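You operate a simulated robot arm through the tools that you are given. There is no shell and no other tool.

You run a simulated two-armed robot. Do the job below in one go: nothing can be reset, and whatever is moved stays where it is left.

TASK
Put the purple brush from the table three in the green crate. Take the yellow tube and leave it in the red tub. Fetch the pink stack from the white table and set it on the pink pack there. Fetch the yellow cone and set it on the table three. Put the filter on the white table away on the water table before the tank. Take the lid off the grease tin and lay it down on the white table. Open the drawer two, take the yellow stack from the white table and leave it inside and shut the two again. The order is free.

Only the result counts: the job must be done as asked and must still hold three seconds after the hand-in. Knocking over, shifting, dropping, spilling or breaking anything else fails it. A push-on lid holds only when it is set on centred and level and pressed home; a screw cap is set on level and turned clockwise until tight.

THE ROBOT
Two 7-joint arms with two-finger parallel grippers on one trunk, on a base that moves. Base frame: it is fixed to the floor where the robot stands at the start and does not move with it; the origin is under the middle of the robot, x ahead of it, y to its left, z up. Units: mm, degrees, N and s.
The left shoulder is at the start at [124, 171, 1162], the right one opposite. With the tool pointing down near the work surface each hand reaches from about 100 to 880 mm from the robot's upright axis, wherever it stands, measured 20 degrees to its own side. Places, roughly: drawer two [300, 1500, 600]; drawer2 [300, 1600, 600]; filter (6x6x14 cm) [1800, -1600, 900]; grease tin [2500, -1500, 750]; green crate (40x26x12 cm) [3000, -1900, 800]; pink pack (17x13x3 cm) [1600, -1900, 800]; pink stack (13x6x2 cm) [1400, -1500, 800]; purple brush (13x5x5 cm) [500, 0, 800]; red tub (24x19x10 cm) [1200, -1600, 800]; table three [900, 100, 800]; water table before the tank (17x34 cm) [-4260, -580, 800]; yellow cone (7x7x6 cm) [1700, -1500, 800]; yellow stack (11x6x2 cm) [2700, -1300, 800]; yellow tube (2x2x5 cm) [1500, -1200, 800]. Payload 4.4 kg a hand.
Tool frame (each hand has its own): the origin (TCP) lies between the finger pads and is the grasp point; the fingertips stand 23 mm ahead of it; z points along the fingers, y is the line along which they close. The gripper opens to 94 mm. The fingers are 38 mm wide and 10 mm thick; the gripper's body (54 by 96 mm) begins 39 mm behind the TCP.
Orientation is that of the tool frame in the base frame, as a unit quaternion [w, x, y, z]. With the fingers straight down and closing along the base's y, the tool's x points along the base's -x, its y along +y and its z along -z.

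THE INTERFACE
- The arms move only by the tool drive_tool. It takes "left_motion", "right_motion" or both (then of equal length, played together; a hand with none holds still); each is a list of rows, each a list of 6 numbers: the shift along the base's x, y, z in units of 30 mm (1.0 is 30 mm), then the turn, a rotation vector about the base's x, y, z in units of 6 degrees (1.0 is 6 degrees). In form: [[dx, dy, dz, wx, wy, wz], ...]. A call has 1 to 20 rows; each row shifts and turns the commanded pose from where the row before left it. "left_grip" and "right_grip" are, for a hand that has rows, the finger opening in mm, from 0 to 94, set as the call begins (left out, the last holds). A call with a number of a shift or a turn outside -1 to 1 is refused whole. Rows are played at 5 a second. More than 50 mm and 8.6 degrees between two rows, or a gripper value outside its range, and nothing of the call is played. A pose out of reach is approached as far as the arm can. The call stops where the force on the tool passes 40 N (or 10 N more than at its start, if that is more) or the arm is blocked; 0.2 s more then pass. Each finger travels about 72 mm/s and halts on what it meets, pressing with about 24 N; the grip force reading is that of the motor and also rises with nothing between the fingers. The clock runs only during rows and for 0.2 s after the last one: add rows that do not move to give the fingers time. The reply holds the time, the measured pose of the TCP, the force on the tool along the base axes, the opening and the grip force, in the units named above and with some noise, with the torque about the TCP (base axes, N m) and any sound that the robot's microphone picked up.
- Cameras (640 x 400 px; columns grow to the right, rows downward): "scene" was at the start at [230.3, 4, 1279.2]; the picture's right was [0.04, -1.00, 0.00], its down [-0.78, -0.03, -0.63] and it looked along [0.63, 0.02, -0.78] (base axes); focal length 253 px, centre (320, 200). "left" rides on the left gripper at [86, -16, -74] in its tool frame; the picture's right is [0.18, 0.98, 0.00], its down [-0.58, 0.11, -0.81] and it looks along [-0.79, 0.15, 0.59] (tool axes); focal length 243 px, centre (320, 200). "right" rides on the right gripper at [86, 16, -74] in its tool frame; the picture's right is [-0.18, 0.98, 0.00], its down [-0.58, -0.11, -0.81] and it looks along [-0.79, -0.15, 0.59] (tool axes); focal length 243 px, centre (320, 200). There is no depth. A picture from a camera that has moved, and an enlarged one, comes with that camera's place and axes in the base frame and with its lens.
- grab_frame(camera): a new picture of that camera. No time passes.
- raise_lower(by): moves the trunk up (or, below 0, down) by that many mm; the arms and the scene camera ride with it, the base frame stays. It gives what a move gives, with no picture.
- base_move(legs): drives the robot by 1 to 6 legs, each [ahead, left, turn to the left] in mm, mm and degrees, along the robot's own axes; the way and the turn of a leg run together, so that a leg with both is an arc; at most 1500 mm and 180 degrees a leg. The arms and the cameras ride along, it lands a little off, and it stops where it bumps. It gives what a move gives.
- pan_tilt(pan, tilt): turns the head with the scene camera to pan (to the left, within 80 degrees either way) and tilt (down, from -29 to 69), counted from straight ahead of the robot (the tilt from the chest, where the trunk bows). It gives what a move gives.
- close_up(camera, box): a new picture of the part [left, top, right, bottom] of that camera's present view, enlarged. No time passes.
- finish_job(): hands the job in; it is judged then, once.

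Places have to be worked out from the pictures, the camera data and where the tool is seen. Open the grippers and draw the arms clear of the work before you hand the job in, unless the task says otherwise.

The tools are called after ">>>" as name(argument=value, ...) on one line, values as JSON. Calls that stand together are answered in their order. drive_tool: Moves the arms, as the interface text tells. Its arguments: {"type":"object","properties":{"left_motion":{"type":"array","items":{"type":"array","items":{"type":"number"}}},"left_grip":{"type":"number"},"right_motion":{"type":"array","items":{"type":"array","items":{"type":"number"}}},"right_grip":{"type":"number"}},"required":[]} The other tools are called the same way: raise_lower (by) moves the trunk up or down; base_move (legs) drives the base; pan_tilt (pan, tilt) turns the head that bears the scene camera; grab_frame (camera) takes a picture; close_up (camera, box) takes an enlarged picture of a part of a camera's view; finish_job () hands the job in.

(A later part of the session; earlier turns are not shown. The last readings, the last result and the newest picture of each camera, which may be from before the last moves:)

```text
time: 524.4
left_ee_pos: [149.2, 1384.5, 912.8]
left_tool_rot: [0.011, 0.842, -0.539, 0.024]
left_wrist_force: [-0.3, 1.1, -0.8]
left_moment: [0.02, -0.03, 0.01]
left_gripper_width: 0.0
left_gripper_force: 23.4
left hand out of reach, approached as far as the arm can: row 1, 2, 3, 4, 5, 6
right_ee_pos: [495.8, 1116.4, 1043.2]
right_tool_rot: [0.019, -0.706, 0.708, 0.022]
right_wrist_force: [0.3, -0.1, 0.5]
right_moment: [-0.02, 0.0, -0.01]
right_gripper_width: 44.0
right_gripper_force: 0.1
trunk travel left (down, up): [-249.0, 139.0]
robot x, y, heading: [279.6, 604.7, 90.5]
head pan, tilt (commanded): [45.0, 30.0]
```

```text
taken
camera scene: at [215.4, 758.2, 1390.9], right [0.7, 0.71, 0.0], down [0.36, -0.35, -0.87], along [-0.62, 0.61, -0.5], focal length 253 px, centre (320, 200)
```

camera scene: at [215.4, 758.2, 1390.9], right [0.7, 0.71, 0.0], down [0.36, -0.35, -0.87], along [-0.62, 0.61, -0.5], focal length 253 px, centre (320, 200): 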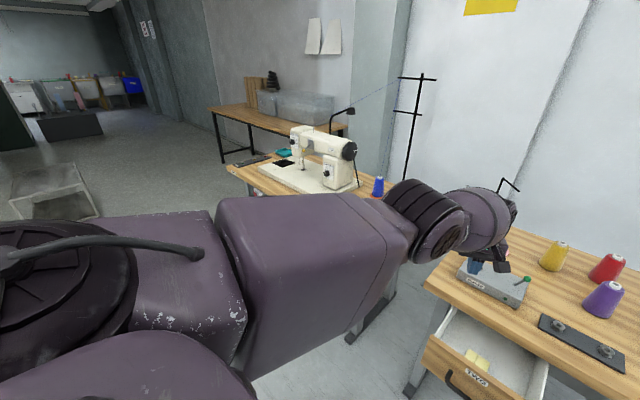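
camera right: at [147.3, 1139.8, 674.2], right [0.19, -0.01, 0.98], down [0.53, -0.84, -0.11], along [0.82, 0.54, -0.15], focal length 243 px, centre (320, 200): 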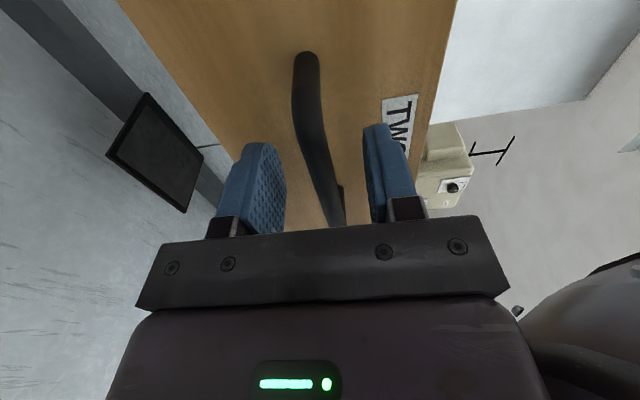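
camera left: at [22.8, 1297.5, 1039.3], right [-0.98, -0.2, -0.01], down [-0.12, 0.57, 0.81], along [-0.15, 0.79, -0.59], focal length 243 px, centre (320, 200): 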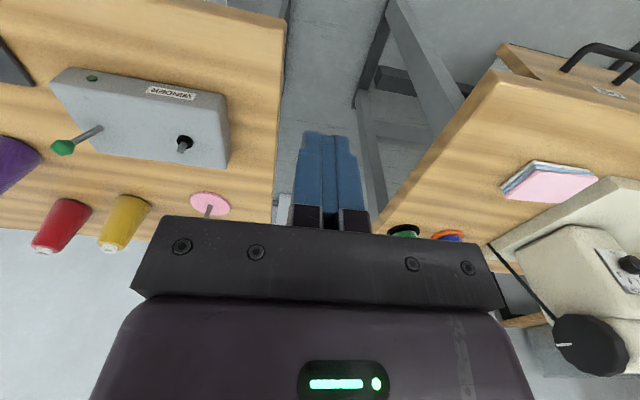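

It is bending slightly. I continue right and back.

>>> drive_tool(left_motion=[[0.9, -0.8, -0.1, 0, 0, 0], [0.9, -0.8, -0.1, 0, 0, 0], [0.9, -0.8, -0.1, 0, 0, 0], [0.9, -0.8, -0.1, 0, 0, 0], [0.5, -0.9, 0, 0, 0, 0], [0.3, -0.9, 0, 0, 0, 0], [0, -0.9, 0, 0, 0, 0], [0, 0, 0, 0, 0, 0]])

>>> grab_frame(camera="scene")

```text
time: 526.2
left_ee_pos: [319.5, 1319.5, 864.4]
left_tool_rot: [0.011, 0.842, -0.539, 0.024]
left_wrist_force: [0.5, 0.0, -0.8]
left_moment: [0.05, 0.0, 0.01]
left_gripper_width: 0.0
left_gripper_force: 23.7
left hand out of reach, approached as far as the arm can: row 1, 2, 3, 4, 5, 6, 7
right_ee_pos: [495.1, 1116.7, 1044.7]
right_tool_rot: [0.019, -0.706, 0.707, 0.021]
right_wrist_force: [0.6, -0.1, -0.3]
right_moment: [0.02, 0.0, 0.03]
right_gripper_width: 44.1
right_gripper_force: 0.1
trunk travel left (down, up): [-249.0, 139.0]
robot x, y, heading: [278.3, 603.3, 90.0]
head pan, tilt (commanded): [45.0, 30.0]
```

```text
taken
camera scene: at [215.8, 758.2, 1390.9], right [0.7, 0.71, 0.0], down [0.36, -0.35, -0.87], along [-0.62, 0.61, -0.5], focal length 253 px, centre (320, 200)
```

scene: 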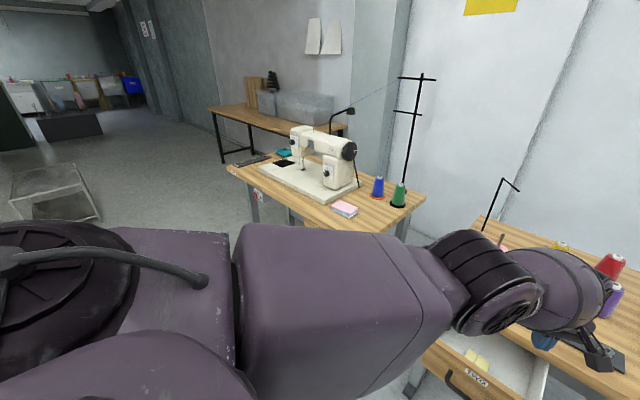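

The arm is bending more. Now I try pulling straight back with a little drop.

>>> drive_tool(left_motion=[[0, -0.9, -0.3, 0, 0, 0], [0, -0.9, -0.3, 0, 0, 0], [0, -0.9, -0.3, 0, 0, 0], [0, -0.9, -0.2, 0, 0, 0], [0, -0.9, 0, 0, 0, 0], [0, 0, 0, 0, 0, 0]])

>>> grab_frame(camera="scene")

```text
time: 527.6
left_ee_pos: [350.1, 1280.5, 797.7]
left_tool_rot: [0.009, 0.847, -0.531, 0.018]
left_wrist_force: [-0.4, 0.2, -0.2]
left_moment: [0.01, 0.02, -0.01]
left_gripper_width: 0.0
left_gripper_force: 24.2
left hand out of reach, approached as far as the arm can: row 1, 2, 3, 4, 5
right_ee_pos: [494.5, 1115.7, 1043.6]
right_tool_rot: [0.02, -0.706, 0.708, 0.021]
right_wrist_force: [0.1, -0.4, 0.7]
right_moment: [0.03, -0.04, -0.05]
right_gripper_width: 44.0
right_gripper_force: 0.0
trunk travel left (down, up): [-249.0, 139.0]
robot x, y, heading: [278.5, 600.2, 90.3]
head pan, tilt (commanded): [45.0, 30.0]
```

```text
taken
camera scene: at [215.8, 758.2, 1390.9], right [0.7, 0.71, 0.0], down [0.36, -0.35, -0.87], along [-0.62, 0.61, -0.5], focal length 253 px, centre (320, 200)
```

scene: 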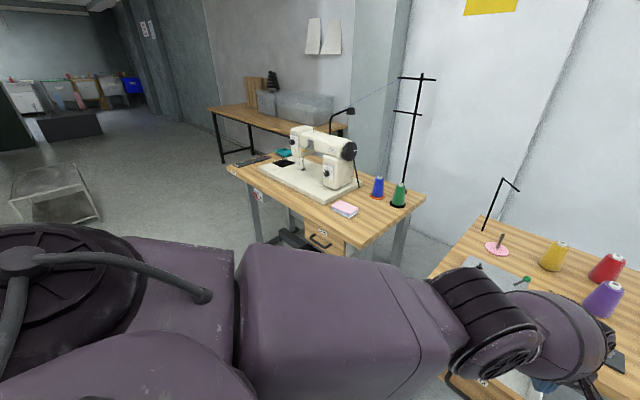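

Progress is poor. The right arm got out of a similar posture by pitching the hand forward and back, so I try the same: yaw to natural, then pitch the left hand up to point forward.

>>> drive_tool(left_motion=[[-0.2, 0, 0.3, 0, 0, -0.87], [-0.2, 0, 0.3, 0, 0, -0.87], [-0.2, 0, 0.3, 0, 0, -0.87], [-0.2, 0, 0.3, 0, 0, -0.87], [-0.2, 0, 0.3, 0, 0, -0.87], [0, 0, 0.2, 1, 0, 0], [0, 0, 0.2, 1, 0, 0], [0, 0, 0.2, 1, 0, 0], [0, 0, 0.2, 1, 0, 0], [0, 0, 0.2, 1, 0, 0], [0, 0, 0.2, 1, 0, 0], [0, 0, 0.2, 1, 0, 0], [0, 0, 0.2, 1, 0, 0], [0, 0, 0.2, 1, 0, 0], [0, 0, 0.2, 1, 0, 0], [0, 0, 0, 0, 0, 0]])

>>> pan_tilt(pan=20, tilt=45)

>>> grab_frame(camera="scene")

```text
time: 531.0
left_ee_pos: [333.6, 1416.4, 864.8]
left_tool_rot: [-0.335, 0.667, -0.577, -0.331]
left_wrist_force: [-0.4, 0.0, -0.5]
left_moment: [0.01, 0.01, -0.01]
left_gripper_width: 0.0
left_gripper_force: 24.0
left hand out of reach, approached as far as the arm can: row 1, 2, 3, 4, 5, 6, 7, 8, 9, 10, 11, 12, 13, 14, 15
right_ee_pos: [495.7, 1118.5, 1044.0]
right_tool_rot: [0.019, -0.705, 0.709, 0.02]
right_wrist_force: [-1.2, -1.1, -0.2]
right_moment: [0.01, -0.03, -0.03]
right_gripper_width: 43.8
right_gripper_force: 0.1
trunk travel left (down, up): [-249.0, 139.0]
robot x, y, heading: [278.0, 600.9, 90.5]
head pan, tilt (commanded): [45.0, 30.0]
stopped in row 16 (left hand): the arm was blocked; the commanded pose is now the measured one
```

```text
time: 531.9
left_ee_pos: [336.0, 1417.2, 864.5]
left_tool_rot: [-0.334, 0.668, -0.577, -0.332]
left_wrist_force: [-0.4, 0.2, 0.5]
left_moment: [0.01, -0.05, 0.03]
left_gripper_width: 0.2
left_gripper_force: 23.9
right_ee_pos: [496.6, 1116.9, 1043.4]
right_tool_rot: [0.02, -0.705, 0.708, 0.021]
right_wrist_force: [0.0, 0.5, 0.1]
right_moment: [-0.02, 0.0, 0.0]
right_gripper_width: 44.0
right_gripper_force: 0.1
trunk travel left (down, up): [-249.0, 139.0]
robot x, y, heading: [280.0, 601.5, 90.3]
head pan, tilt (commanded): [20.0, 45.0]
```

```text
taken
camera scene: at [251.8, 770.9, 1368.3], right [0.94, 0.35, 0.0], down [0.25, -0.66, -0.71], along [-0.25, 0.66, -0.71], focal length 253 px, centre (320, 200)
```

scene: 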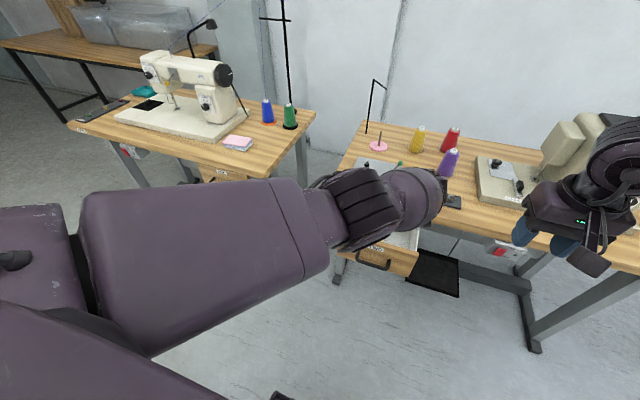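

The arm is nearly straight with its elbow bending only downward, and here the furniture is in the way. I raise the hand clear, strafe left where nothing stands behind me, and back away into open floor.

>>> drive_tool(left_motion=[[0, -0.2, 0.7, 0, 0, 0], [0, -0.2, 0.8, 0, 0, 0], [0, -0.2, 0.8, 0, 0, 0], [0, -0.2, 0.8, 0, 0, 0], [0, -0.2, 0.8, 0, 0, 0], [0, -0.2, 0.8, 0, 0, 0], [0, -0.2, 0.8, 0, 0, 0], [0, 0, 0, 0, 0, 0]])

>>> grab_frame(camera="scene")

>>> grab_frame(camera="left")

```text
time: 533.7
left_ee_pos: [373.2, 1447.9, 997.3]
left_tool_rot: [-0.332, 0.67, -0.576, -0.331]
left_wrist_force: [0.2, 0.1, 0.0]
left_moment: [-0.01, -0.04, 0.02]
left_gripper_width: 0.0
left_gripper_force: 24.1
left hand out of reach, approached as far as the arm can: row 1, 2, 3, 4, 5, 6, 7
right_ee_pos: [496.9, 1117.0, 1043.5]
right_tool_rot: [0.02, -0.705, 0.708, 0.021]
right_wrist_force: [-0.7, 0.3, 0.4]
right_moment: [0.01, -0.01, 0.01]
right_gripper_width: 43.8
right_gripper_force: 0.0
trunk travel left (down, up): [-249.0, 139.0]
robot x, y, heading: [276.1, 606.2, 90.4]
head pan, tilt (commanded): [20.0, 45.0]
```

```text
taken
camera scene: at [251.9, 771.1, 1368.2], right [0.94, 0.35, 0.0], down [0.25, -0.66, -0.71], along [-0.25, 0.66, -0.71], focal length 253 px, centre (320, 200)
```

scene: 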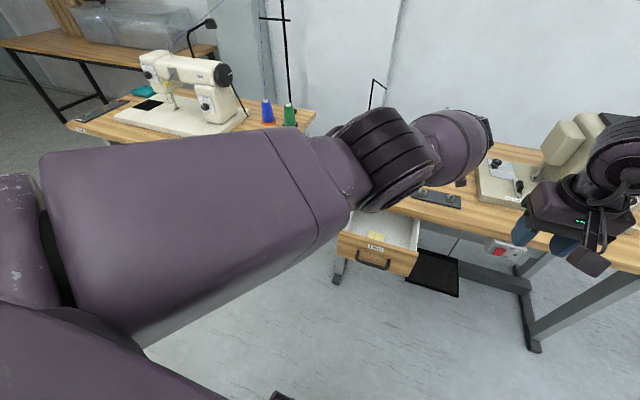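

```text
taken
camera left: at [404.0, 1339.5, 969.8], right [-0.95, -0.22, -0.21], down [-0.13, -0.36, 0.93], along [-0.28, 0.91, 0.31], focal length 243 px, centre (320, 200)
```

left: 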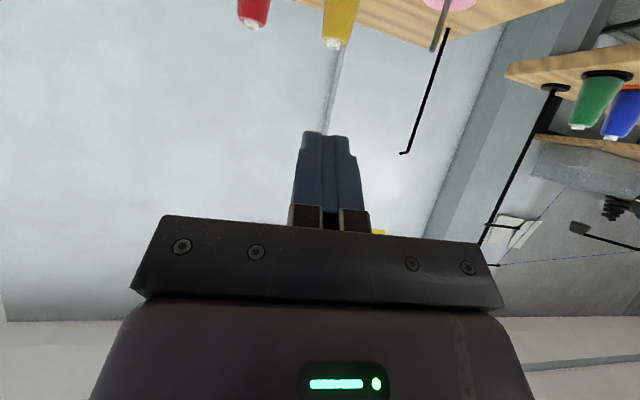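

The hand is well above everything. I strafe left 340 mm, then back up into open floor.

>>> base_move(legs=[[0, 340, 0], [-600, 0, 0]])

>>> grab_frame(camera="scene")

```text
time: 540.2
left_ee_pos: [38.6, 852.6, 1002.1]
left_tool_rot: [-0.335, 0.667, -0.577, -0.332]
left_wrist_force: [0.3, 0.7, 0.1]
left_moment: [-0.03, -0.03, 0.0]
left_gripper_width: 0.0
left_gripper_force: 23.5
right_ee_pos: [161.0, 519.1, 1043.1]
right_tool_rot: [0.019, -0.703, 0.711, 0.021]
right_wrist_force: [0.1, -0.5, -0.4]
right_moment: [-0.01, -0.03, -0.02]
right_gripper_width: 44.2
right_gripper_force: 0.0
trunk travel left (down, up): [-249.0, 139.0]
robot x, y, heading: [-58.3, 8.1, 90.0]
head pan, tilt (commanded): [20.0, 45.0]
```

```text
taken
camera scene: at [-85.5, 175.1, 1368.3], right [0.94, 0.34, 0.0], down [0.24, -0.66, -0.71], along [-0.24, 0.67, -0.71], focal length 253 px, centre (320, 200)
```

scene: 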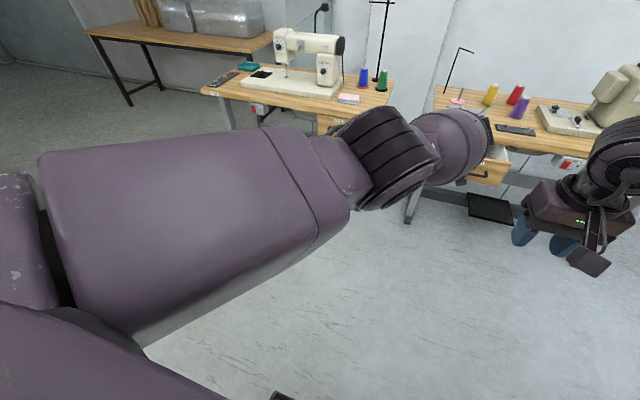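

Now I'm in open floor. I move the left hand down, back and to its own side, the way the elbow bends.

>>> drive_tool(left_motion=[[-0.3, -0.6, -0.8, 0, 0, 0], [-0.3, -0.6, -0.8, 0, 0, 0], [-0.3, -0.6, -0.8, 0, 0, 0], [-0.3, -0.6, -0.8, 0, 0, 0], [-0.3, -0.6, -0.8, 0, 0, 0], [-0.3, -0.6, -0.8, 0, 0, 0], [-0.3, -0.6, -0.8, 0, 0, 0], [-0.3, -0.6, -0.8, 0, 0, 0], [0, 0, 0, 0, 0, 0]])

>>> grab_frame(camera="scene")

```text
time: 542.4
left_ee_pos: [-51.8, 810.1, 809.2]
left_tool_rot: [-0.335, 0.676, -0.549, -0.36]
left_wrist_force: [0.6, 0.2, -0.1]
left_moment: [-0.03, -0.01, -0.01]
left_gripper_width: 0.0
left_gripper_force: 24.0
left hand out of reach, approached as far as the arm can: row 1, 2, 3, 4, 5, 6, 7, 8
right_ee_pos: [160.6, 519.9, 1044.4]
right_tool_rot: [0.02, -0.703, 0.71, 0.021]
right_wrist_force: [-1.0, 0.9, 0.3]
right_moment: [-0.02, -0.03, 0.0]
right_gripper_width: 44.1
right_gripper_force: 0.0
trunk travel left (down, up): [-249.0, 139.0]
robot x, y, heading: [-62.0, 8.6, 89.9]
head pan, tilt (commanded): [20.0, 45.0]
stopped in row 9 (left hand): the arm was blocked; the commanded pose is now the measured one
```

```text
taken
camera scene: at [-86.4, 176.0, 1368.2], right [0.94, 0.34, 0.0], down [0.24, -0.67, -0.71], along [-0.24, 0.66, -0.71], focal length 253 px, centre (320, 200)
```

scene: 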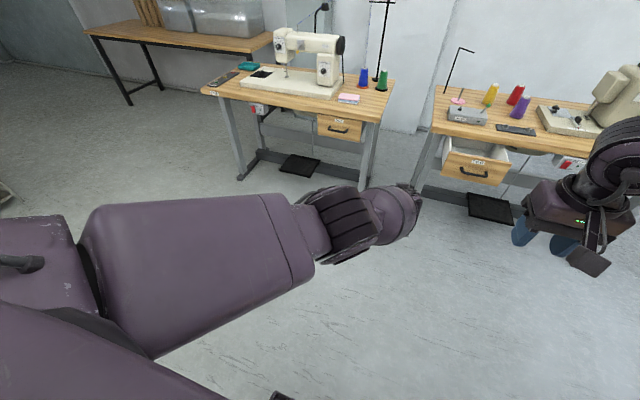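

Blocked even in open air, so it must be an internal limit. I test by pitching the hand back down and see how it behaves.

>>> drive_tool(left_motion=[[0, 0, 0, -1, 0, 0], [0, 0, 0, -1, 0, 0], [0, 0, 0, -1, 0, 0], [0, 0, 0, -1, 0, 0], [0, 0, 0, -1, 0, 0], [0, 0, 0, 0, 0, 0]])

>>> grab_frame(camera="left")

>>> grab_frame(camera="scene")

```text
time: 543.8
left_ee_pos: [-54.5, 785.0, 813.6]
left_tool_rot: [-0.149, 0.738, -0.627, -0.199]
left_wrist_force: [0.0, 0.1, 0.4]
left_moment: [-0.01, 0.0, 0.0]
left_gripper_width: 0.1
left_gripper_force: 24.2
left hand out of reach, approached as far as the arm can: row 3, 4, 5
right_ee_pos: [161.2, 519.2, 1043.9]
right_tool_rot: [0.02, -0.703, 0.711, 0.021]
right_wrist_force: [0.2, 1.0, 0.0]
right_moment: [-0.01, -0.01, 0.03]
right_gripper_width: 44.0
right_gripper_force: 0.1
trunk travel left (down, up): [-249.0, 139.0]
robot x, y, heading: [-59.5, 6.7, 89.9]
head pan, tilt (commanded): [20.0, 45.0]
```

```text
taken
camera left: at [-18.5, 678.0, 837.4], right [-0.94, -0.33, -0.06], down [-0.1, 0.11, 0.99], along [-0.32, 0.94, -0.13], focal length 243 px, centre (320, 200)
```

left: 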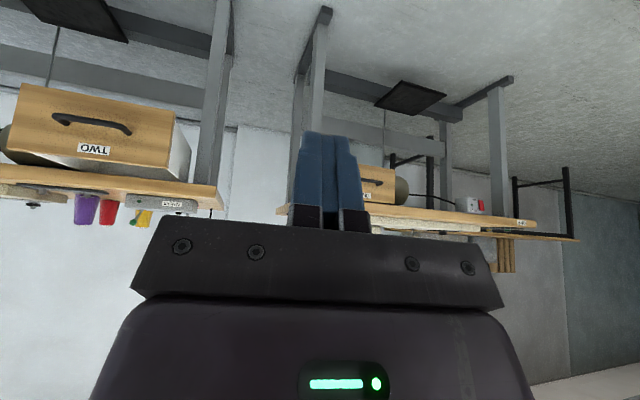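

```text
taken
camera scene: at [-85.4, 175.7, 1368.2], right [0.94, 0.34, 0.0], down [0.24, -0.66, -0.71], along [-0.24, 0.66, -0.71], focal length 253 px, centre (320, 200)
```

scene: 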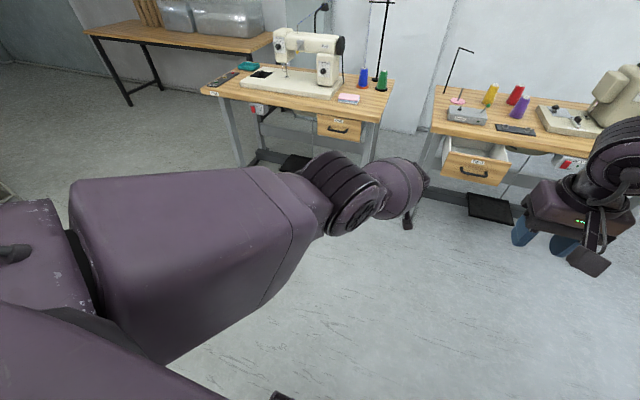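

Pitching works in part. I now swing the hand to its own (left) side, towards its usual working pose.

>>> drive_tool(left_motion=[[-0.9, 0, 0, -0.5, 0, 0], [-0.9, 0, 0, -0.5, 0, 0], [-0.9, -0.2, 0, -0.5, 0, 0], [-0.9, -0.2, 0, -0.5, 0, 0], [-0.9, -0.3, 0, -0.5, 0, 0], [-0.9, -0.3, 0, -0.5, 0, 0], [-0.9, -0.3, 0, -0.5, 0, 0], [-0.9, -0.3, 0, -0.5, 0, 0], [0, -0.5, 0, 0, 0, 0], [0, -0.5, 0, 0, 0, 0], [0, 0, 0, 0, 0, 0]])

>>> grab_frame(camera="scene")

```text
time: 546.2
left_ee_pos: [-260.5, 768.6, 786.3]
left_tool_rot: [0.009, 0.754, -0.653, -0.066]
left_wrist_force: [0.8, -0.3, -0.1]
left_moment: [0.04, -0.02, 0.0]
left_gripper_width: 0.1
left_gripper_force: 24.5
left hand out of reach, approached as far as the arm can: row 1, 3, 4, 5, 6, 7, 8, 9, 10
right_ee_pos: [160.3, 518.8, 1043.4]
right_tool_rot: [0.02, -0.703, 0.71, 0.022]
right_wrist_force: [0.2, -0.3, -0.8]
right_moment: [0.0, 0.0, -0.03]
right_gripper_width: 44.1
right_gripper_force: 0.2
trunk travel left (down, up): [-249.0, 139.0]
robot x, y, heading: [-58.1, 7.2, 90.0]
head pan, tilt (commanded): [20.0, 45.0]
```

```text
taken
camera scene: at [-85.4, 175.5, 1368.3], right [0.94, 0.34, 0.0], down [0.24, -0.66, -0.71], along [-0.24, 0.66, -0.71], focal length 253 px, centre (320, 200)
```

scene: 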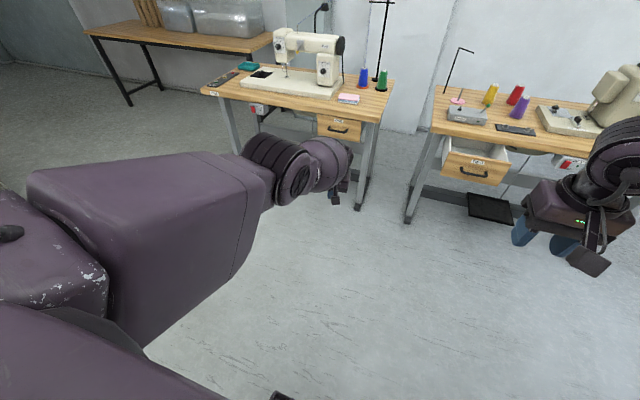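

I use the free space to go far down, which should bend the elbow, while pulling back.

>>> drive_tool(left_motion=[[0, -0.4, -0.9, 0, 0, 0], [0, -0.4, -0.9, 0, 0, 0], [0, -0.4, -0.9, 0, 0, 0], [0, -0.4, -0.9, 0, 0, 0], [0, -0.4, -0.9, 0, 0, 0], [0, -0.4, -0.9, 0, 0, 0], [0, -0.4, -0.9, 0, 0, 0], [0, -0.4, -0.9, 0, 0, 0], [0, -0.4, -0.9, 0, 0, 0], [0, -0.4, -0.9, 0, 0, 0], [0, 0, 0, 0, 0, 0]])

>>> grab_frame(camera="scene")

```text
time: 548.6
left_ee_pos: [-269.0, 604.3, 555.7]
left_tool_rot: [0.008, 0.753, -0.654, -0.066]
left_wrist_force: [0.1, -1.1, 0.5]
left_moment: [-0.05, -0.01, 0.0]
left_gripper_width: 0.0
left_gripper_force: 23.6
left hand out of reach, approached as far as the arm can: row 3, 5, 6, 7, 8, 9, 10
right_ee_pos: [161.2, 520.1, 1043.8]
right_tool_rot: [0.02, -0.703, 0.71, 0.021]
right_wrist_force: [-0.1, -0.9, 0.0]
right_moment: [0.03, 0.01, 0.01]
right_gripper_width: 43.8
right_gripper_force: 0.0
trunk travel left (down, up): [-249.0, 139.0]
robot x, y, heading: [-59.3, 7.3, 90.0]
head pan, tilt (commanded): [20.0, 45.0]
```

```text
taken
camera scene: at [-85.2, 175.7, 1368.3], right [0.94, 0.34, 0.0], down [0.24, -0.66, -0.71], along [-0.24, 0.66, -0.71], focal length 253 px, centre (320, 200)
```

scene: 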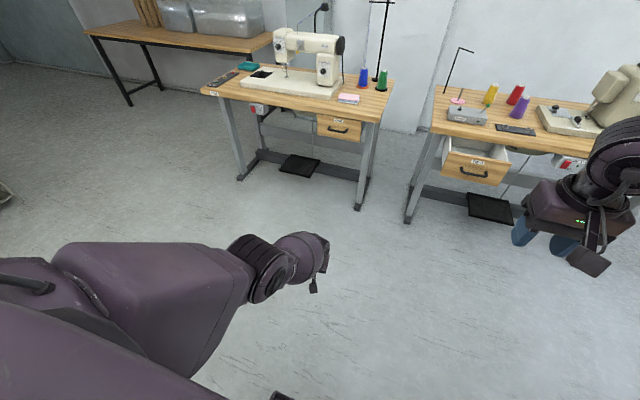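

The arm still swings as one straight piece. From this lowered position I try pulling straight back.

>>> drive_tool(left_motion=[[0, -0.9, 0, 0, 0, 0], [0, -0.9, 0, 0, 0, 0], [0, -0.9, 0.1, 0, 0, 0], [0, -0.9, 0.1, 0, 0, 0], [0, -0.9, 0.2, 0, 0, 0], [0, -0.9, 0.2, 0, 0, 0], [0, 0, 0, 0, 0, 0]])

>>> grab_frame(camera="scene")

```text
time: 550.2
left_ee_pos: [-269.4, 442.8, 572.4]
left_tool_rot: [0.009, 0.754, -0.654, -0.065]
left_wrist_force: [-0.4, 0.2, -0.2]
left_moment: [0.02, -0.03, 0.0]
left_gripper_width: 0.0
left_gripper_force: 24.0
right_ee_pos: [160.9, 519.6, 1043.6]
right_tool_rot: [0.02, -0.703, 0.71, 0.02]
right_wrist_force: [0.1, -0.4, -1.2]
right_moment: [0.0, 0.01, 0.06]
right_gripper_width: 44.2
right_gripper_force: 0.1
trunk travel left (down, up): [-249.0, 139.0]
robot x, y, heading: [-56.8, 7.4, 90.0]
head pan, tilt (commanded): [20.0, 45.0]
```

```text
taken
camera scene: at [-85.4, 175.8, 1368.2], right [0.94, 0.34, 0.0], down [0.24, -0.66, -0.71], along [-0.24, 0.66, -0.71], focal length 253 px, centre (320, 200)
```

scene: 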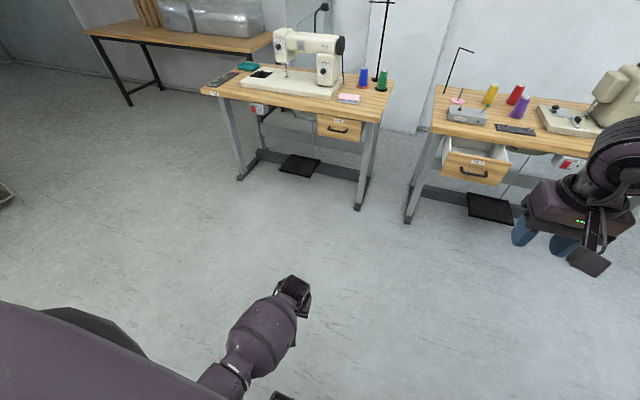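

That worked: the elbow bends again. I level the hand and bring it out to the left and up to its usual carrying pose.

>>> drive_tool(left_motion=[[-0.5, 0.1, 0.3, -0.12, -0.18, 0], [-0.5, 0.1, 0.5, -0.12, -0.18, 0], [-0.5, 0.1, 0.6, -0.12, -0.18, 0], [-0.4, 0.1, 0.7, -0.12, -0.18, 0], [-0.3, 0.1, 0.8, -0.12, -0.18, 0], [-0.2, 0.1, 0.8, -0.1, -0.16, 0], [0, 0.1, 0.9, 0, 0, 0], [0, 0.1, 0.9, 0, 0, 0], [0, 0.1, 0.9, 0, 0, 0], [0, 0, 0.9, 0, 0, 0], [0, 0, 0.9, 0, 0, 0], [0, 0, 0.9, 0, 0, 0], [0, 0, 0, 0, 0, 0]])

>>> grab_frame(camera="scene")

```text
time: 553.0
left_ee_pos: [-341.6, 470.9, 846.3]
left_tool_rot: [-0.001, 0.755, -0.655, 0.0]
left_wrist_force: [-0.7, 0.1, 0.7]
left_moment: [0.02, 0.04, -0.02]
left_gripper_width: 0.0
left_gripper_force: 24.2
right_ee_pos: [161.5, 519.7, 1043.5]
right_tool_rot: [0.019, -0.703, 0.71, 0.021]
right_wrist_force: [-0.5, -0.8, -0.6]
right_moment: [0.0, 0.02, 0.02]
right_gripper_width: 44.3
right_gripper_force: 0.1
trunk travel left (down, up): [-249.0, 139.0]
robot x, y, heading: [-59.2, 7.5, 90.0]
head pan, tilt (commanded): [20.0, 45.0]
```

```text
taken
camera scene: at [-84.6, 175.7, 1368.2], right [0.94, 0.34, 0.0], down [0.24, -0.67, -0.71], along [-0.24, 0.66, -0.71], focal length 253 px, centre (320, 200)
```

scene: 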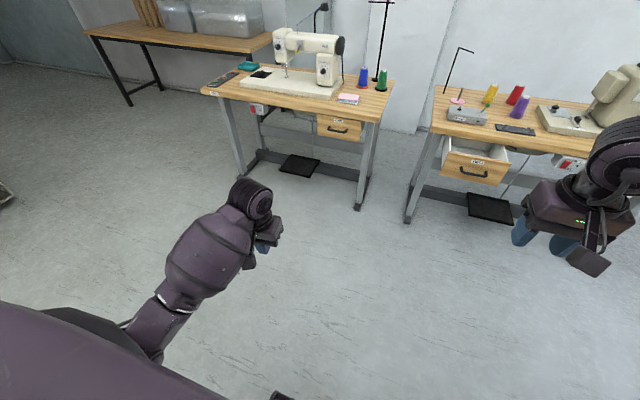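

Both arms are in good postures again. Now I raise the left hand a bit, close the right fingers, and drive back in front of the open drawer to push it shut with the right hand.

>>> drive_tool(left_motion=[[0, 0, 0.9, 0, 0, 0], [0, 0, 0.9, 0, 0, 0], [0, 0, 0.9, 0, 0, 0], [0, 0, 0.9, 0, 0, 0], [0, 0, 0, 0, 0, 0]], right_motion=[[0, 0, 0, 0, 0, 0], [0, 0, 0, 0, 0, 0], [0, 0, 0, 0, 0, 0], [0, 0, 0, 0, 0, 0], [0, 0, 0, 0, 0, 0]], right_grip=0)

>>> base_move(legs=[[600, 0, 0], [0, -200, 0]])

>>> pan_tilt(pan=0, tilt=50)

>>> grab_frame(camera="scene")

```text
time: 554.2
left_ee_pos: [-341.3, 470.4, 954.6]
left_tool_rot: [0.0, 0.756, -0.655, 0.001]
left_wrist_force: [0.2, -0.1, 0.5]
left_moment: [-0.01, 0.03, 0.01]
left_gripper_width: 0.2
left_gripper_force: 24.2
right_ee_pos: [160.3, 519.4, 1044.3]
right_tool_rot: [0.02, -0.703, 0.711, 0.021]
right_wrist_force: [-0.8, 0.0, -0.1]
right_moment: [-0.01, 0.03, -0.02]
right_gripper_width: 0.0
right_gripper_force: 23.6
trunk travel left (down, up): [-249.0, 139.0]
robot x, y, heading: [-61.3, 7.9, 90.0]
head pan, tilt (commanded): [20.0, 45.0]
```

```text
time: 559.6
left_ee_pos: [-135.7, 1077.6, 954.9]
left_tool_rot: [0.0, 0.754, -0.657, 0.0]
left_wrist_force: [-0.9, 0.5, -0.5]
left_moment: [0.02, -0.01, 0.01]
left_gripper_width: 0.0
left_gripper_force: 23.9
right_ee_pos: [366.6, 1123.7, 1045.3]
right_tool_rot: [0.02, -0.702, 0.712, 0.021]
right_wrist_force: [1.2, 0.5, 0.2]
right_moment: [-0.03, 0.03, 0.0]
right_gripper_width: 0.0
right_gripper_force: 24.0
trunk travel left (down, up): [-249.0, 139.0]
robot x, y, heading: [139.0, 610.0, 89.5]
head pan, tilt (commanded): [20.0, 45.0]
```

```text
time: 560.4
left_ee_pos: [-135.8, 1078.6, 954.4]
left_tool_rot: [-0.001, 0.753, -0.658, 0.001]
left_wrist_force: [-0.5, 0.2, -0.2]
left_moment: [-0.01, 0.02, 0.02]
left_gripper_width: 0.1
left_gripper_force: 24.5
right_ee_pos: [366.2, 1124.8, 1043.9]
right_tool_rot: [0.021, -0.702, 0.712, 0.021]
right_wrist_force: [0.5, 0.3, 1.0]
right_moment: [0.0, 0.02, 0.01]
right_gripper_width: 0.0
right_gripper_force: 24.3
trunk travel left (down, up): [-249.0, 139.0]
robot x, y, heading: [145.6, 616.8, 89.7]
head pan, tilt (commanded): [0.0, 50.0]
```

```text
taken
camera scene: at [146.2, 781.8, 1361.4], right [1.0, -0.01, 0.0], down [-0.01, -0.77, -0.64], along [0.0, 0.64, -0.77], focal length 253 px, centre (320, 200)
```

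scene: 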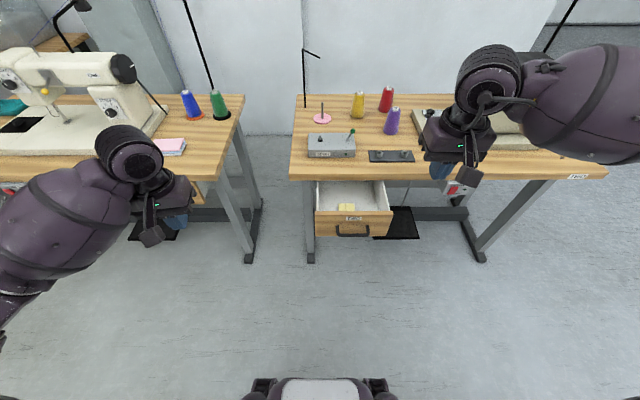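

All objects on the tables stand as before, and the stack is visible in the drawer. I check it closely and then lower the right hand in front of the handle.

>>> close_up(camera="scene", box=[290, 120, 420, 250])

>>> raise_lower(by=-130)

>>> drive_tool(right_motion=[[-0.6, -0.3, -0.5, 0, 0, 0], [-0.6, -0.3, -0.8, 0, 0, 0], [-0.6, 0, -0.9, 0, 0, 0], [-0.6, 0, -0.9, 0, 0, 0], [-0.6, 0, -0.9, 0, 0, 0], [-0.4, 0, -0.9, 0, 0, 0], [-0.2, 0, -0.9, 0, 0, 0], [0, 0, -0.9, 0, 0, 0], [0, 0, -0.8, 0, 0, 0], [0, 0, 0, 0, 0, 0]])

>>> grab_frame(camera="scene")

>>> grab_frame(camera="right")

```text
3.08 times, centred on (355, 185) of scene
camera zoom: at [146.2, 781.8, 1361.4], right [1.0, -0.01, 0.0], down [-0.01, -0.77, -0.64], along [0.0, 0.64, -0.77], focal length 780 px, centre (212, 246)
```

zoom: 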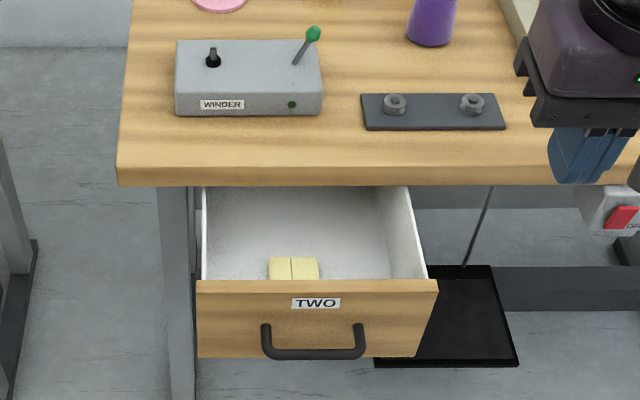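

```text
time: 562.0
left_ee_pos: [-135.7, 1076.8, 825.9]
left_tool_rot: [-0.001, 0.753, -0.658, -0.002]
left_wrist_force: [0.3, -0.3, -0.2]
left_moment: [-0.01, -0.01, 0.0]
left_gripper_width: 0.1
left_gripper_force: 24.2
right_ee_pos: [366.7, 1123.2, 915.5]
right_tool_rot: [0.021, -0.701, 0.712, 0.023]
right_wrist_force: [0.6, -1.2, -0.5]
right_moment: [0.02, -0.01, 0.05]
right_gripper_width: 0.0
right_gripper_force: 23.9
trunk travel left (down, up): [-119.0, 269.0]
robot x, y, heading: [141.2, 611.7, 89.7]
head pan, tilt (commanded): [0.0, 50.0]
```

```text
time: 564.2
left_ee_pos: [-135.9, 1078.2, 823.6]
left_tool_rot: [-0.001, 0.754, -0.657, 0.0]
left_wrist_force: [0.0, 0.0, -0.6]
left_moment: [0.02, 0.02, 0.02]
left_gripper_width: 0.2
left_gripper_force: 23.6
right_ee_pos: [256.9, 1106.8, 687.0]
right_tool_rot: [0.02, -0.701, 0.712, 0.021]
right_wrist_force: [0.2, 0.2, 0.4]
right_moment: [0.03, 0.0, -0.01]
right_gripper_width: 0.0
right_gripper_force: 24.2
trunk travel left (down, up): [-119.0, 269.0]
robot x, y, heading: [142.9, 612.9, 89.5]
head pan, tilt (commanded): [0.0, 50.0]
```

```text
taken
camera scene: at [147.1, 900.8, 1214.3], right [1.0, -0.01, 0.0], down [-0.01, -0.77, -0.64], along [0.0, 0.64, -0.77], focal length 253 px, centre (320, 200)
```

scene: 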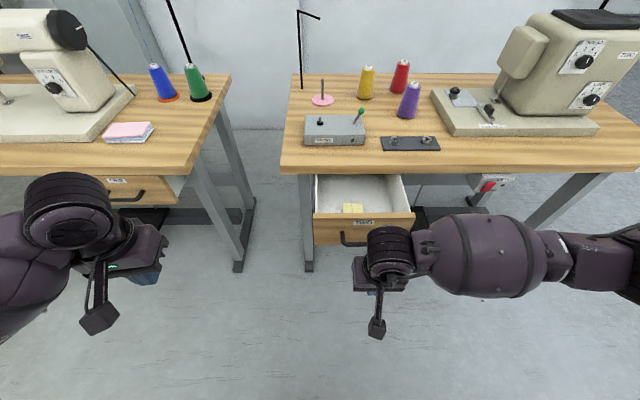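

```text
taken
camera right: at [240.0, 1015.5, 757.3], right [-0.98, 0.2, 0.01], down [0.12, 0.53, 0.84], along [0.16, 0.82, -0.54], focal length 243 px, centre (320, 200)
```

right: 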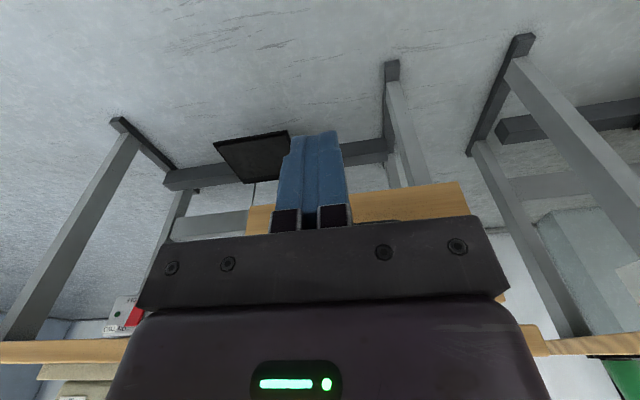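

The right hand is in front of the handle. I lower 22 mm to bar height and push forward.

>>> drive_tool(right_motion=[[0, 0, -0.75, 0, 0, 0], [0, 0.5, 0, 0, 0, 0], [0, 0.6, 0, 0, 0, 0], [0, 0.6, 0, 0, 0, 0], [0, 0.6, 0, 0, 0, 0], [0, 0.6, 0, 0, 0, 0], [0, 0, 0, 0, 0, 0]])

>>> close_up(camera="scene", box=[290, 130, 450, 290])

```text
time: 565.8
left_ee_pos: [-136.5, 1077.4, 822.7]
left_tool_rot: [0.0, 0.753, -0.658, 0.001]
left_wrist_force: [0.2, -0.3, -0.1]
left_moment: [-0.01, 0.02, -0.04]
left_gripper_width: 0.2
left_gripper_force: 24.3
right_ee_pos: [257.6, 1192.8, 666.2]
right_tool_rot: [0.02, -0.701, 0.713, 0.021]
right_wrist_force: [1.0, 0.2, 0.1]
right_moment: [-0.02, -0.02, -0.03]
right_gripper_width: 0.0
right_gripper_force: 23.9
trunk travel left (down, up): [-119.0, 269.0]
robot x, y, heading: [143.0, 611.2, 89.9]
head pan, tilt (commanded): [0.0, 50.0]
```

```text
2.50 times, centred on (370, 210) of scene
camera zoom: at [147.1, 901.0, 1214.2], right [1.0, -0.01, 0.0], down [-0.01, -0.77, -0.64], along [0.0, 0.64, -0.77], focal length 634 px, centre (195, 175)
```

zoom: 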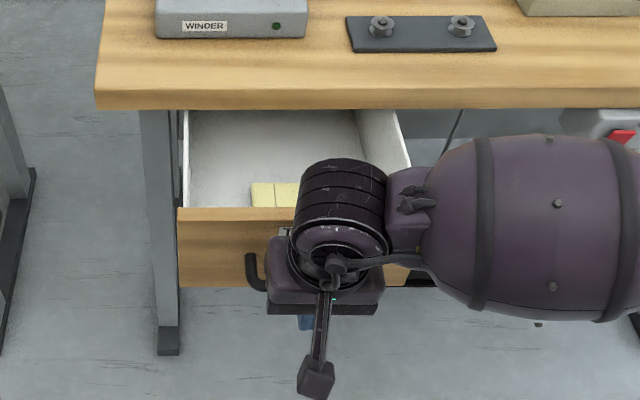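

No contact yet; I keep pushing forward steadily.

>>> drive_tool(right_motion=[[0, 0.5, 0, 0, 0, 0], [0, 0.6, 0, 0, 0, 0], [0, 0.6, 0, 0, 0, 0], [0, 0.6, 0, 0, 0, 0], [0, 0, 0, 0, 0, 0]])

>>> close_up(camera="scene", box=[290, 130, 450, 290])

```text
time: 567.0
left_ee_pos: [-135.7, 1076.8, 824.8]
left_tool_rot: [0.0, 0.754, -0.657, 0.0]
left_wrist_force: [-1.3, -0.5, 0.6]
left_moment: [-0.02, 0.01, 0.01]
left_gripper_width: 0.0
left_gripper_force: 23.6
right_ee_pos: [258.1, 1262.5, 665.3]
right_tool_rot: [0.02, -0.701, 0.712, 0.021]
right_wrist_force: [0.2, -0.6, -0.2]
right_moment: [0.01, 0.02, 0.01]
right_gripper_width: 0.2
right_gripper_force: 23.9
trunk travel left (down, up): [-119.0, 269.0]
robot x, y, heading: [145.0, 610.0, 89.5]
head pan, tilt (commanded): [0.0, 50.0]
```

```text
2.50 times, centred on (370, 210) of scene
camera zoom: at [147.1, 901.0, 1214.2], right [1.0, -0.01, 0.0], down [-0.01, -0.77, -0.64], along [0.0, 0.64, -0.77], focal length 634 px, centre (195, 175)
```

zoom: 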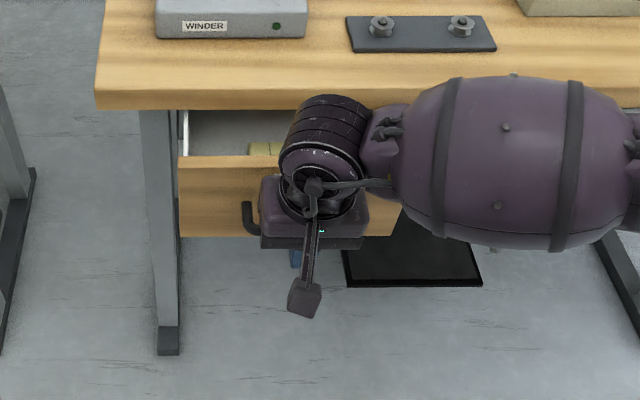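

The drawer is sliding in. I push the remaining 70–75 mm.

>>> drive_tool(right_motion=[[0, 0.5, 0, 0, 0, 0], [0, 0.6, 0, 0, 0, 0], [0, 0.6, 0, 0, 0, 0], [0, 0.5, 0, 0, 0, 0], [0, 0.2, 0, 0, 0, 0], [0, 0, 0, 0, 0, 0]])

>>> close_up(camera="scene", box=[290, 130, 450, 290])

```text
time: 568.4
left_ee_pos: [-136.6, 1077.0, 824.4]
left_tool_rot: [-0.001, 0.753, -0.657, 0.001]
left_wrist_force: [0.6, 0.1, 0.3]
left_moment: [0.01, 0.01, 0.0]
left_gripper_width: 0.0
left_gripper_force: 23.9
right_ee_pos: [257.9, 1334.0, 667.1]
right_tool_rot: [0.02, -0.701, 0.712, 0.022]
right_wrist_force: [0.0, 0.2, -0.3]
right_moment: [0.05, -0.02, 0.02]
right_gripper_width: 0.0
right_gripper_force: 24.1
trunk travel left (down, up): [-119.0, 269.0]
robot x, y, heading: [141.7, 612.9, 89.7]
head pan, tilt (commanded): [0.0, 50.0]
```

```text
2.50 times, centred on (370, 210) of scene
camera zoom: at [147.1, 901.0, 1214.2], right [1.0, -0.01, 0.0], down [-0.01, -0.77, -0.64], along [0.0, 0.64, -0.77], focal length 634 px, centre (195, 175)
```

zoom: 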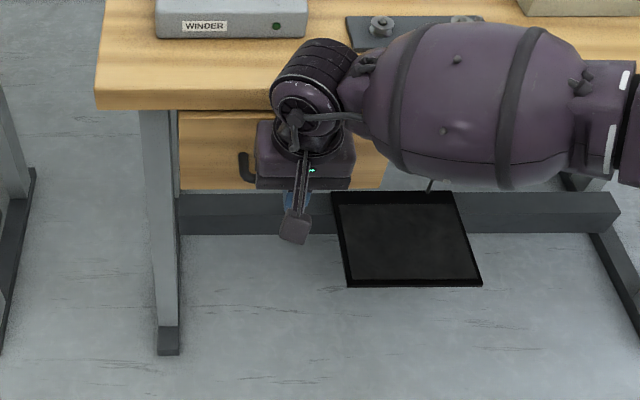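

Nearly shut. I push the last few millimetres in small steps until resistance is felt.

>>> drive_tool(right_motion=[[0, 0.12, 0, 0, 0, 0], [0, 0.12, 0, 0, 0, 0], [0, 0, 0, 0, 0, 0]])

>>> drive_tool(right_motion=[[0, 0.1, 0, 0, 0, 0], [0, 0.1, 0, 0, 0, 0], [0, 0, 0, 0, 0, 0]])

```text
time: 569.2
left_ee_pos: [-135.9, 1077.2, 825.1]
left_tool_rot: [-0.001, 0.753, -0.658, 0.0]
left_wrist_force: [-0.2, -0.3, 0.0]
left_moment: [0.01, 0.01, -0.02]
left_gripper_width: 0.1
left_gripper_force: 24.0
right_ee_pos: [256.6, 1340.9, 666.6]
right_tool_rot: [0.02, -0.701, 0.712, 0.021]
right_wrist_force: [1.6, -1.2, -0.5]
right_moment: [-0.01, -0.04, 0.01]
right_gripper_width: 0.0
right_gripper_force: 23.5
trunk travel left (down, up): [-119.0, 269.0]
robot x, y, heading: [144.0, 611.3, 89.7]
head pan, tilt (commanded): [0.0, 50.0]
```

```text
time: 570.0
left_ee_pos: [-135.2, 1075.9, 824.1]
left_tool_rot: [-0.001, 0.753, -0.658, 0.0]
left_wrist_force: [0.1, -0.2, 0.4]
left_moment: [-0.01, 0.0, 0.03]
left_gripper_width: 0.3
left_gripper_force: 24.0
right_ee_pos: [258.2, 1344.4, 666.3]
right_tool_rot: [0.019, -0.702, 0.712, 0.02]
right_wrist_force: [0.0, -25.9, 5.2]
right_moment: [-0.14, 0.03, 0.0]
right_gripper_width: 0.3
right_gripper_force: 24.5
trunk travel left (down, up): [-119.0, 269.0]
robot x, y, heading: [144.5, 610.6, 89.8]
head pan, tilt (commanded): [0.0, 50.0]
```

Firm resistance of 26 N at y 1344 means the drawer is fully shut (bar at 1368 as before). I draw the hand straight back and look.

>>> drive_tool(right_motion=[[0, -0.3, 0, 0, 0, 0], [0, -0.8, 0, 0, 0, 0], [0, -0.9, 0, 0, 0, 0], [0, -0.9, 0, 0, 0, 0], [0, -0.9, 0, 0, 0, 0], [0, -0.9, 0, 0, 0, 0], [0, -0.9, 0.2, 0, 0, 0], [0.2, -0.7, 0.6, 0, 0, 0], [0.4, 0, 0.9, 0, 0, 0], [0.4, 0, 0.9, 0, 0, 0], [0.4, 0, 0.9, 0, 0, 0], [0, 0, 0, 0, 0, 0]])

>>> grab_frame(camera="scene")

>>> close_up(camera="scene", box=[270, 120, 430, 260])

```text
time: 572.6
left_ee_pos: [-135.7, 1078.1, 823.5]
left_tool_rot: [-0.001, 0.754, -0.657, 0.0]
left_wrist_force: [-0.3, 0.2, -0.1]
left_moment: [0.03, -0.03, 0.0]
left_gripper_width: 0.1
left_gripper_force: 24.1
right_ee_pos: [300.6, 1158.0, 771.5]
right_tool_rot: [0.019, -0.701, 0.713, 0.02]
right_wrist_force: [-0.4, 0.1, -0.5]
right_moment: [-0.03, -0.03, 0.04]
right_gripper_width: 0.0
right_gripper_force: 24.0
trunk travel left (down, up): [-119.0, 269.0]
robot x, y, heading: [142.7, 613.0, 89.5]
head pan, tilt (commanded): [0.0, 50.0]
```

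```text
taken
camera scene: at [147.1, 901.2, 1214.0], right [1.0, -0.01, 0.0], down [-0.01, -0.77, -0.64], along [0.0, 0.64, -0.77], focal length 253 px, centre (320, 200)
```

scene: 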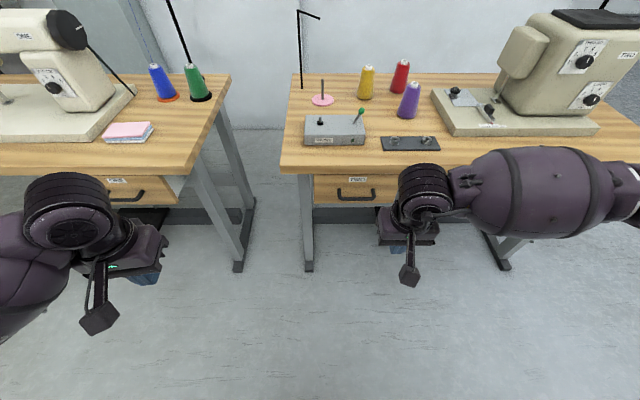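

```text
2.86 times, centred on (350, 190) of scene
camera zoom: at [147.1, 901.2, 1214.0], right [1.0, -0.01, 0.0], down [-0.01, -0.77, -0.64], along [0.0, 0.64, -0.77], focal length 724 px, centre (234, 229)
```

zoom: 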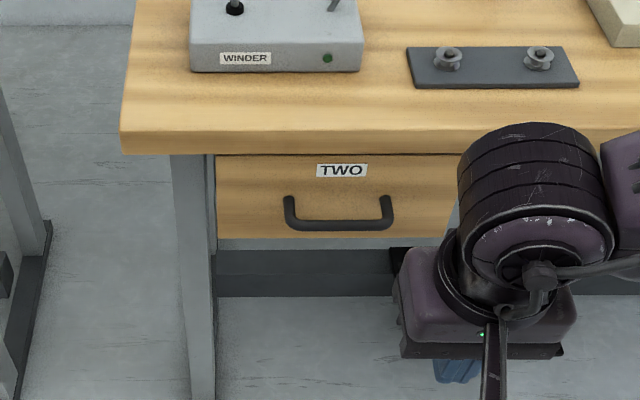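

Drawer two is shut. I bring the right hand up to carrying height, raise the trunk, and drive back to the white table for the filter.

>>> drive_tool(right_motion=[[0.2, 0, 0.9, 0, 0, 0], [0.2, 0, 0.9, 0, 0, 0], [0.2, 0, 0.9, 0, 0, 0], [0, 0, 0.9, 0, 0, 0], [0, 0, 0, 0, 0, 0]])

>>> raise_lower(by=120)

>>> base_move(legs=[[0, 220, 0], [-1280, 0, 0], [0, 0, 180]])

>>> pan_tilt(pan=75, tilt=30)

>>> grab_frame(camera="scene")

```text
time: 573.8
left_ee_pos: [-135.6, 1077.4, 824.0]
left_tool_rot: [-0.001, 0.754, -0.657, 0.001]
left_wrist_force: [0.1, -0.3, -0.7]
left_moment: [0.02, 0.0, -0.02]
left_gripper_width: 0.2
left_gripper_force: 23.6
right_ee_pos: [319.2, 1158.7, 878.5]
right_tool_rot: [0.02, -0.701, 0.712, 0.021]
right_wrist_force: [0.7, 0.0, -0.3]
right_moment: [-0.03, -0.02, 0.02]
right_gripper_width: 0.0
right_gripper_force: 23.6
trunk travel left (down, up): [-119.0, 269.0]
robot x, y, heading: [144.8, 614.2, 89.6]
head pan, tilt (commanded): [0.0, 50.0]
```

```text
time: 575.3
left_ee_pos: [-135.5, 1078.5, 942.7]
left_tool_rot: [-0.001, 0.753, -0.658, 0.001]
left_wrist_force: [0.1, 0.1, -1.0]
left_moment: [-0.02, -0.02, 0.01]
left_gripper_width: 0.0
left_gripper_force: 23.6
right_ee_pos: [318.9, 1158.5, 997.9]
right_tool_rot: [0.019, -0.701, 0.712, 0.019]
right_wrist_force: [-0.3, -0.4, -0.1]
right_moment: [0.0, 0.0, 0.04]
right_gripper_width: 0.0
right_gripper_force: 23.7
trunk travel left (down, up): [-239.0, 149.0]
robot x, y, heading: [143.4, 615.8, 89.4]
head pan, tilt (commanded): [0.0, 50.0]
```

```text
time: 591.2
left_ee_pos: [200.2, -1119.1, 944.2]
left_tool_rot: [-0.001, 0.652, 0.758, 0.0]
left_wrist_force: [0.3, -0.5, 0.4]
left_moment: [-0.01, -0.01, -0.02]
left_gripper_width: 0.0
left_gripper_force: 24.7
right_ee_pos: [-252.8, -1207.7, 999.0]
right_tool_rot: [0.021, 0.707, 0.707, -0.02]
right_wrist_force: [-0.2, -0.7, -0.2]
right_moment: [0.01, -0.05, 0.01]
right_gripper_width: 0.0
right_gripper_force: 24.2
trunk travel left (down, up): [-239.0, 149.0]
robot x, y, heading: [-84.3, -661.3, -89.3]
head pan, tilt (commanded): [0.0, 50.0]
```

```text
time: 592.7
left_ee_pos: [200.7, -1119.7, 943.9]
left_tool_rot: [-0.001, 0.652, 0.758, 0.0]
left_wrist_force: [-0.6, 0.2, 0.6]
left_moment: [-0.01, -0.01, -0.02]
left_gripper_width: 0.0
left_gripper_force: 24.1
right_ee_pos: [-252.2, -1207.2, 998.8]
right_tool_rot: [0.02, 0.707, 0.706, -0.02]
right_wrist_force: [0.4, 0.3, -0.5]
right_moment: [0.01, -0.03, 0.02]
right_gripper_width: 0.1
right_gripper_force: 23.7
trunk travel left (down, up): [-239.0, 149.0]
robot x, y, heading: [-83.3, -655.7, -89.5]
head pan, tilt (commanded): [75.0, 30.0]
```

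```text
taken
camera scene: at [4.3, -777.9, 1380.2], right [-0.25, -0.97, 0.0], down [-0.48, 0.13, -0.87], along [0.84, -0.22, -0.5], focal length 253 px, centre (320, 200)
```

scene: 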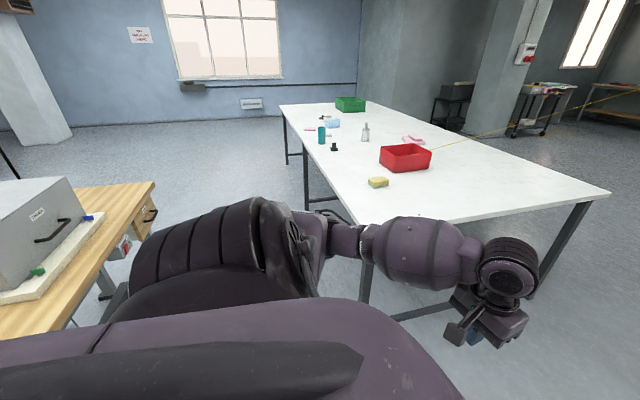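

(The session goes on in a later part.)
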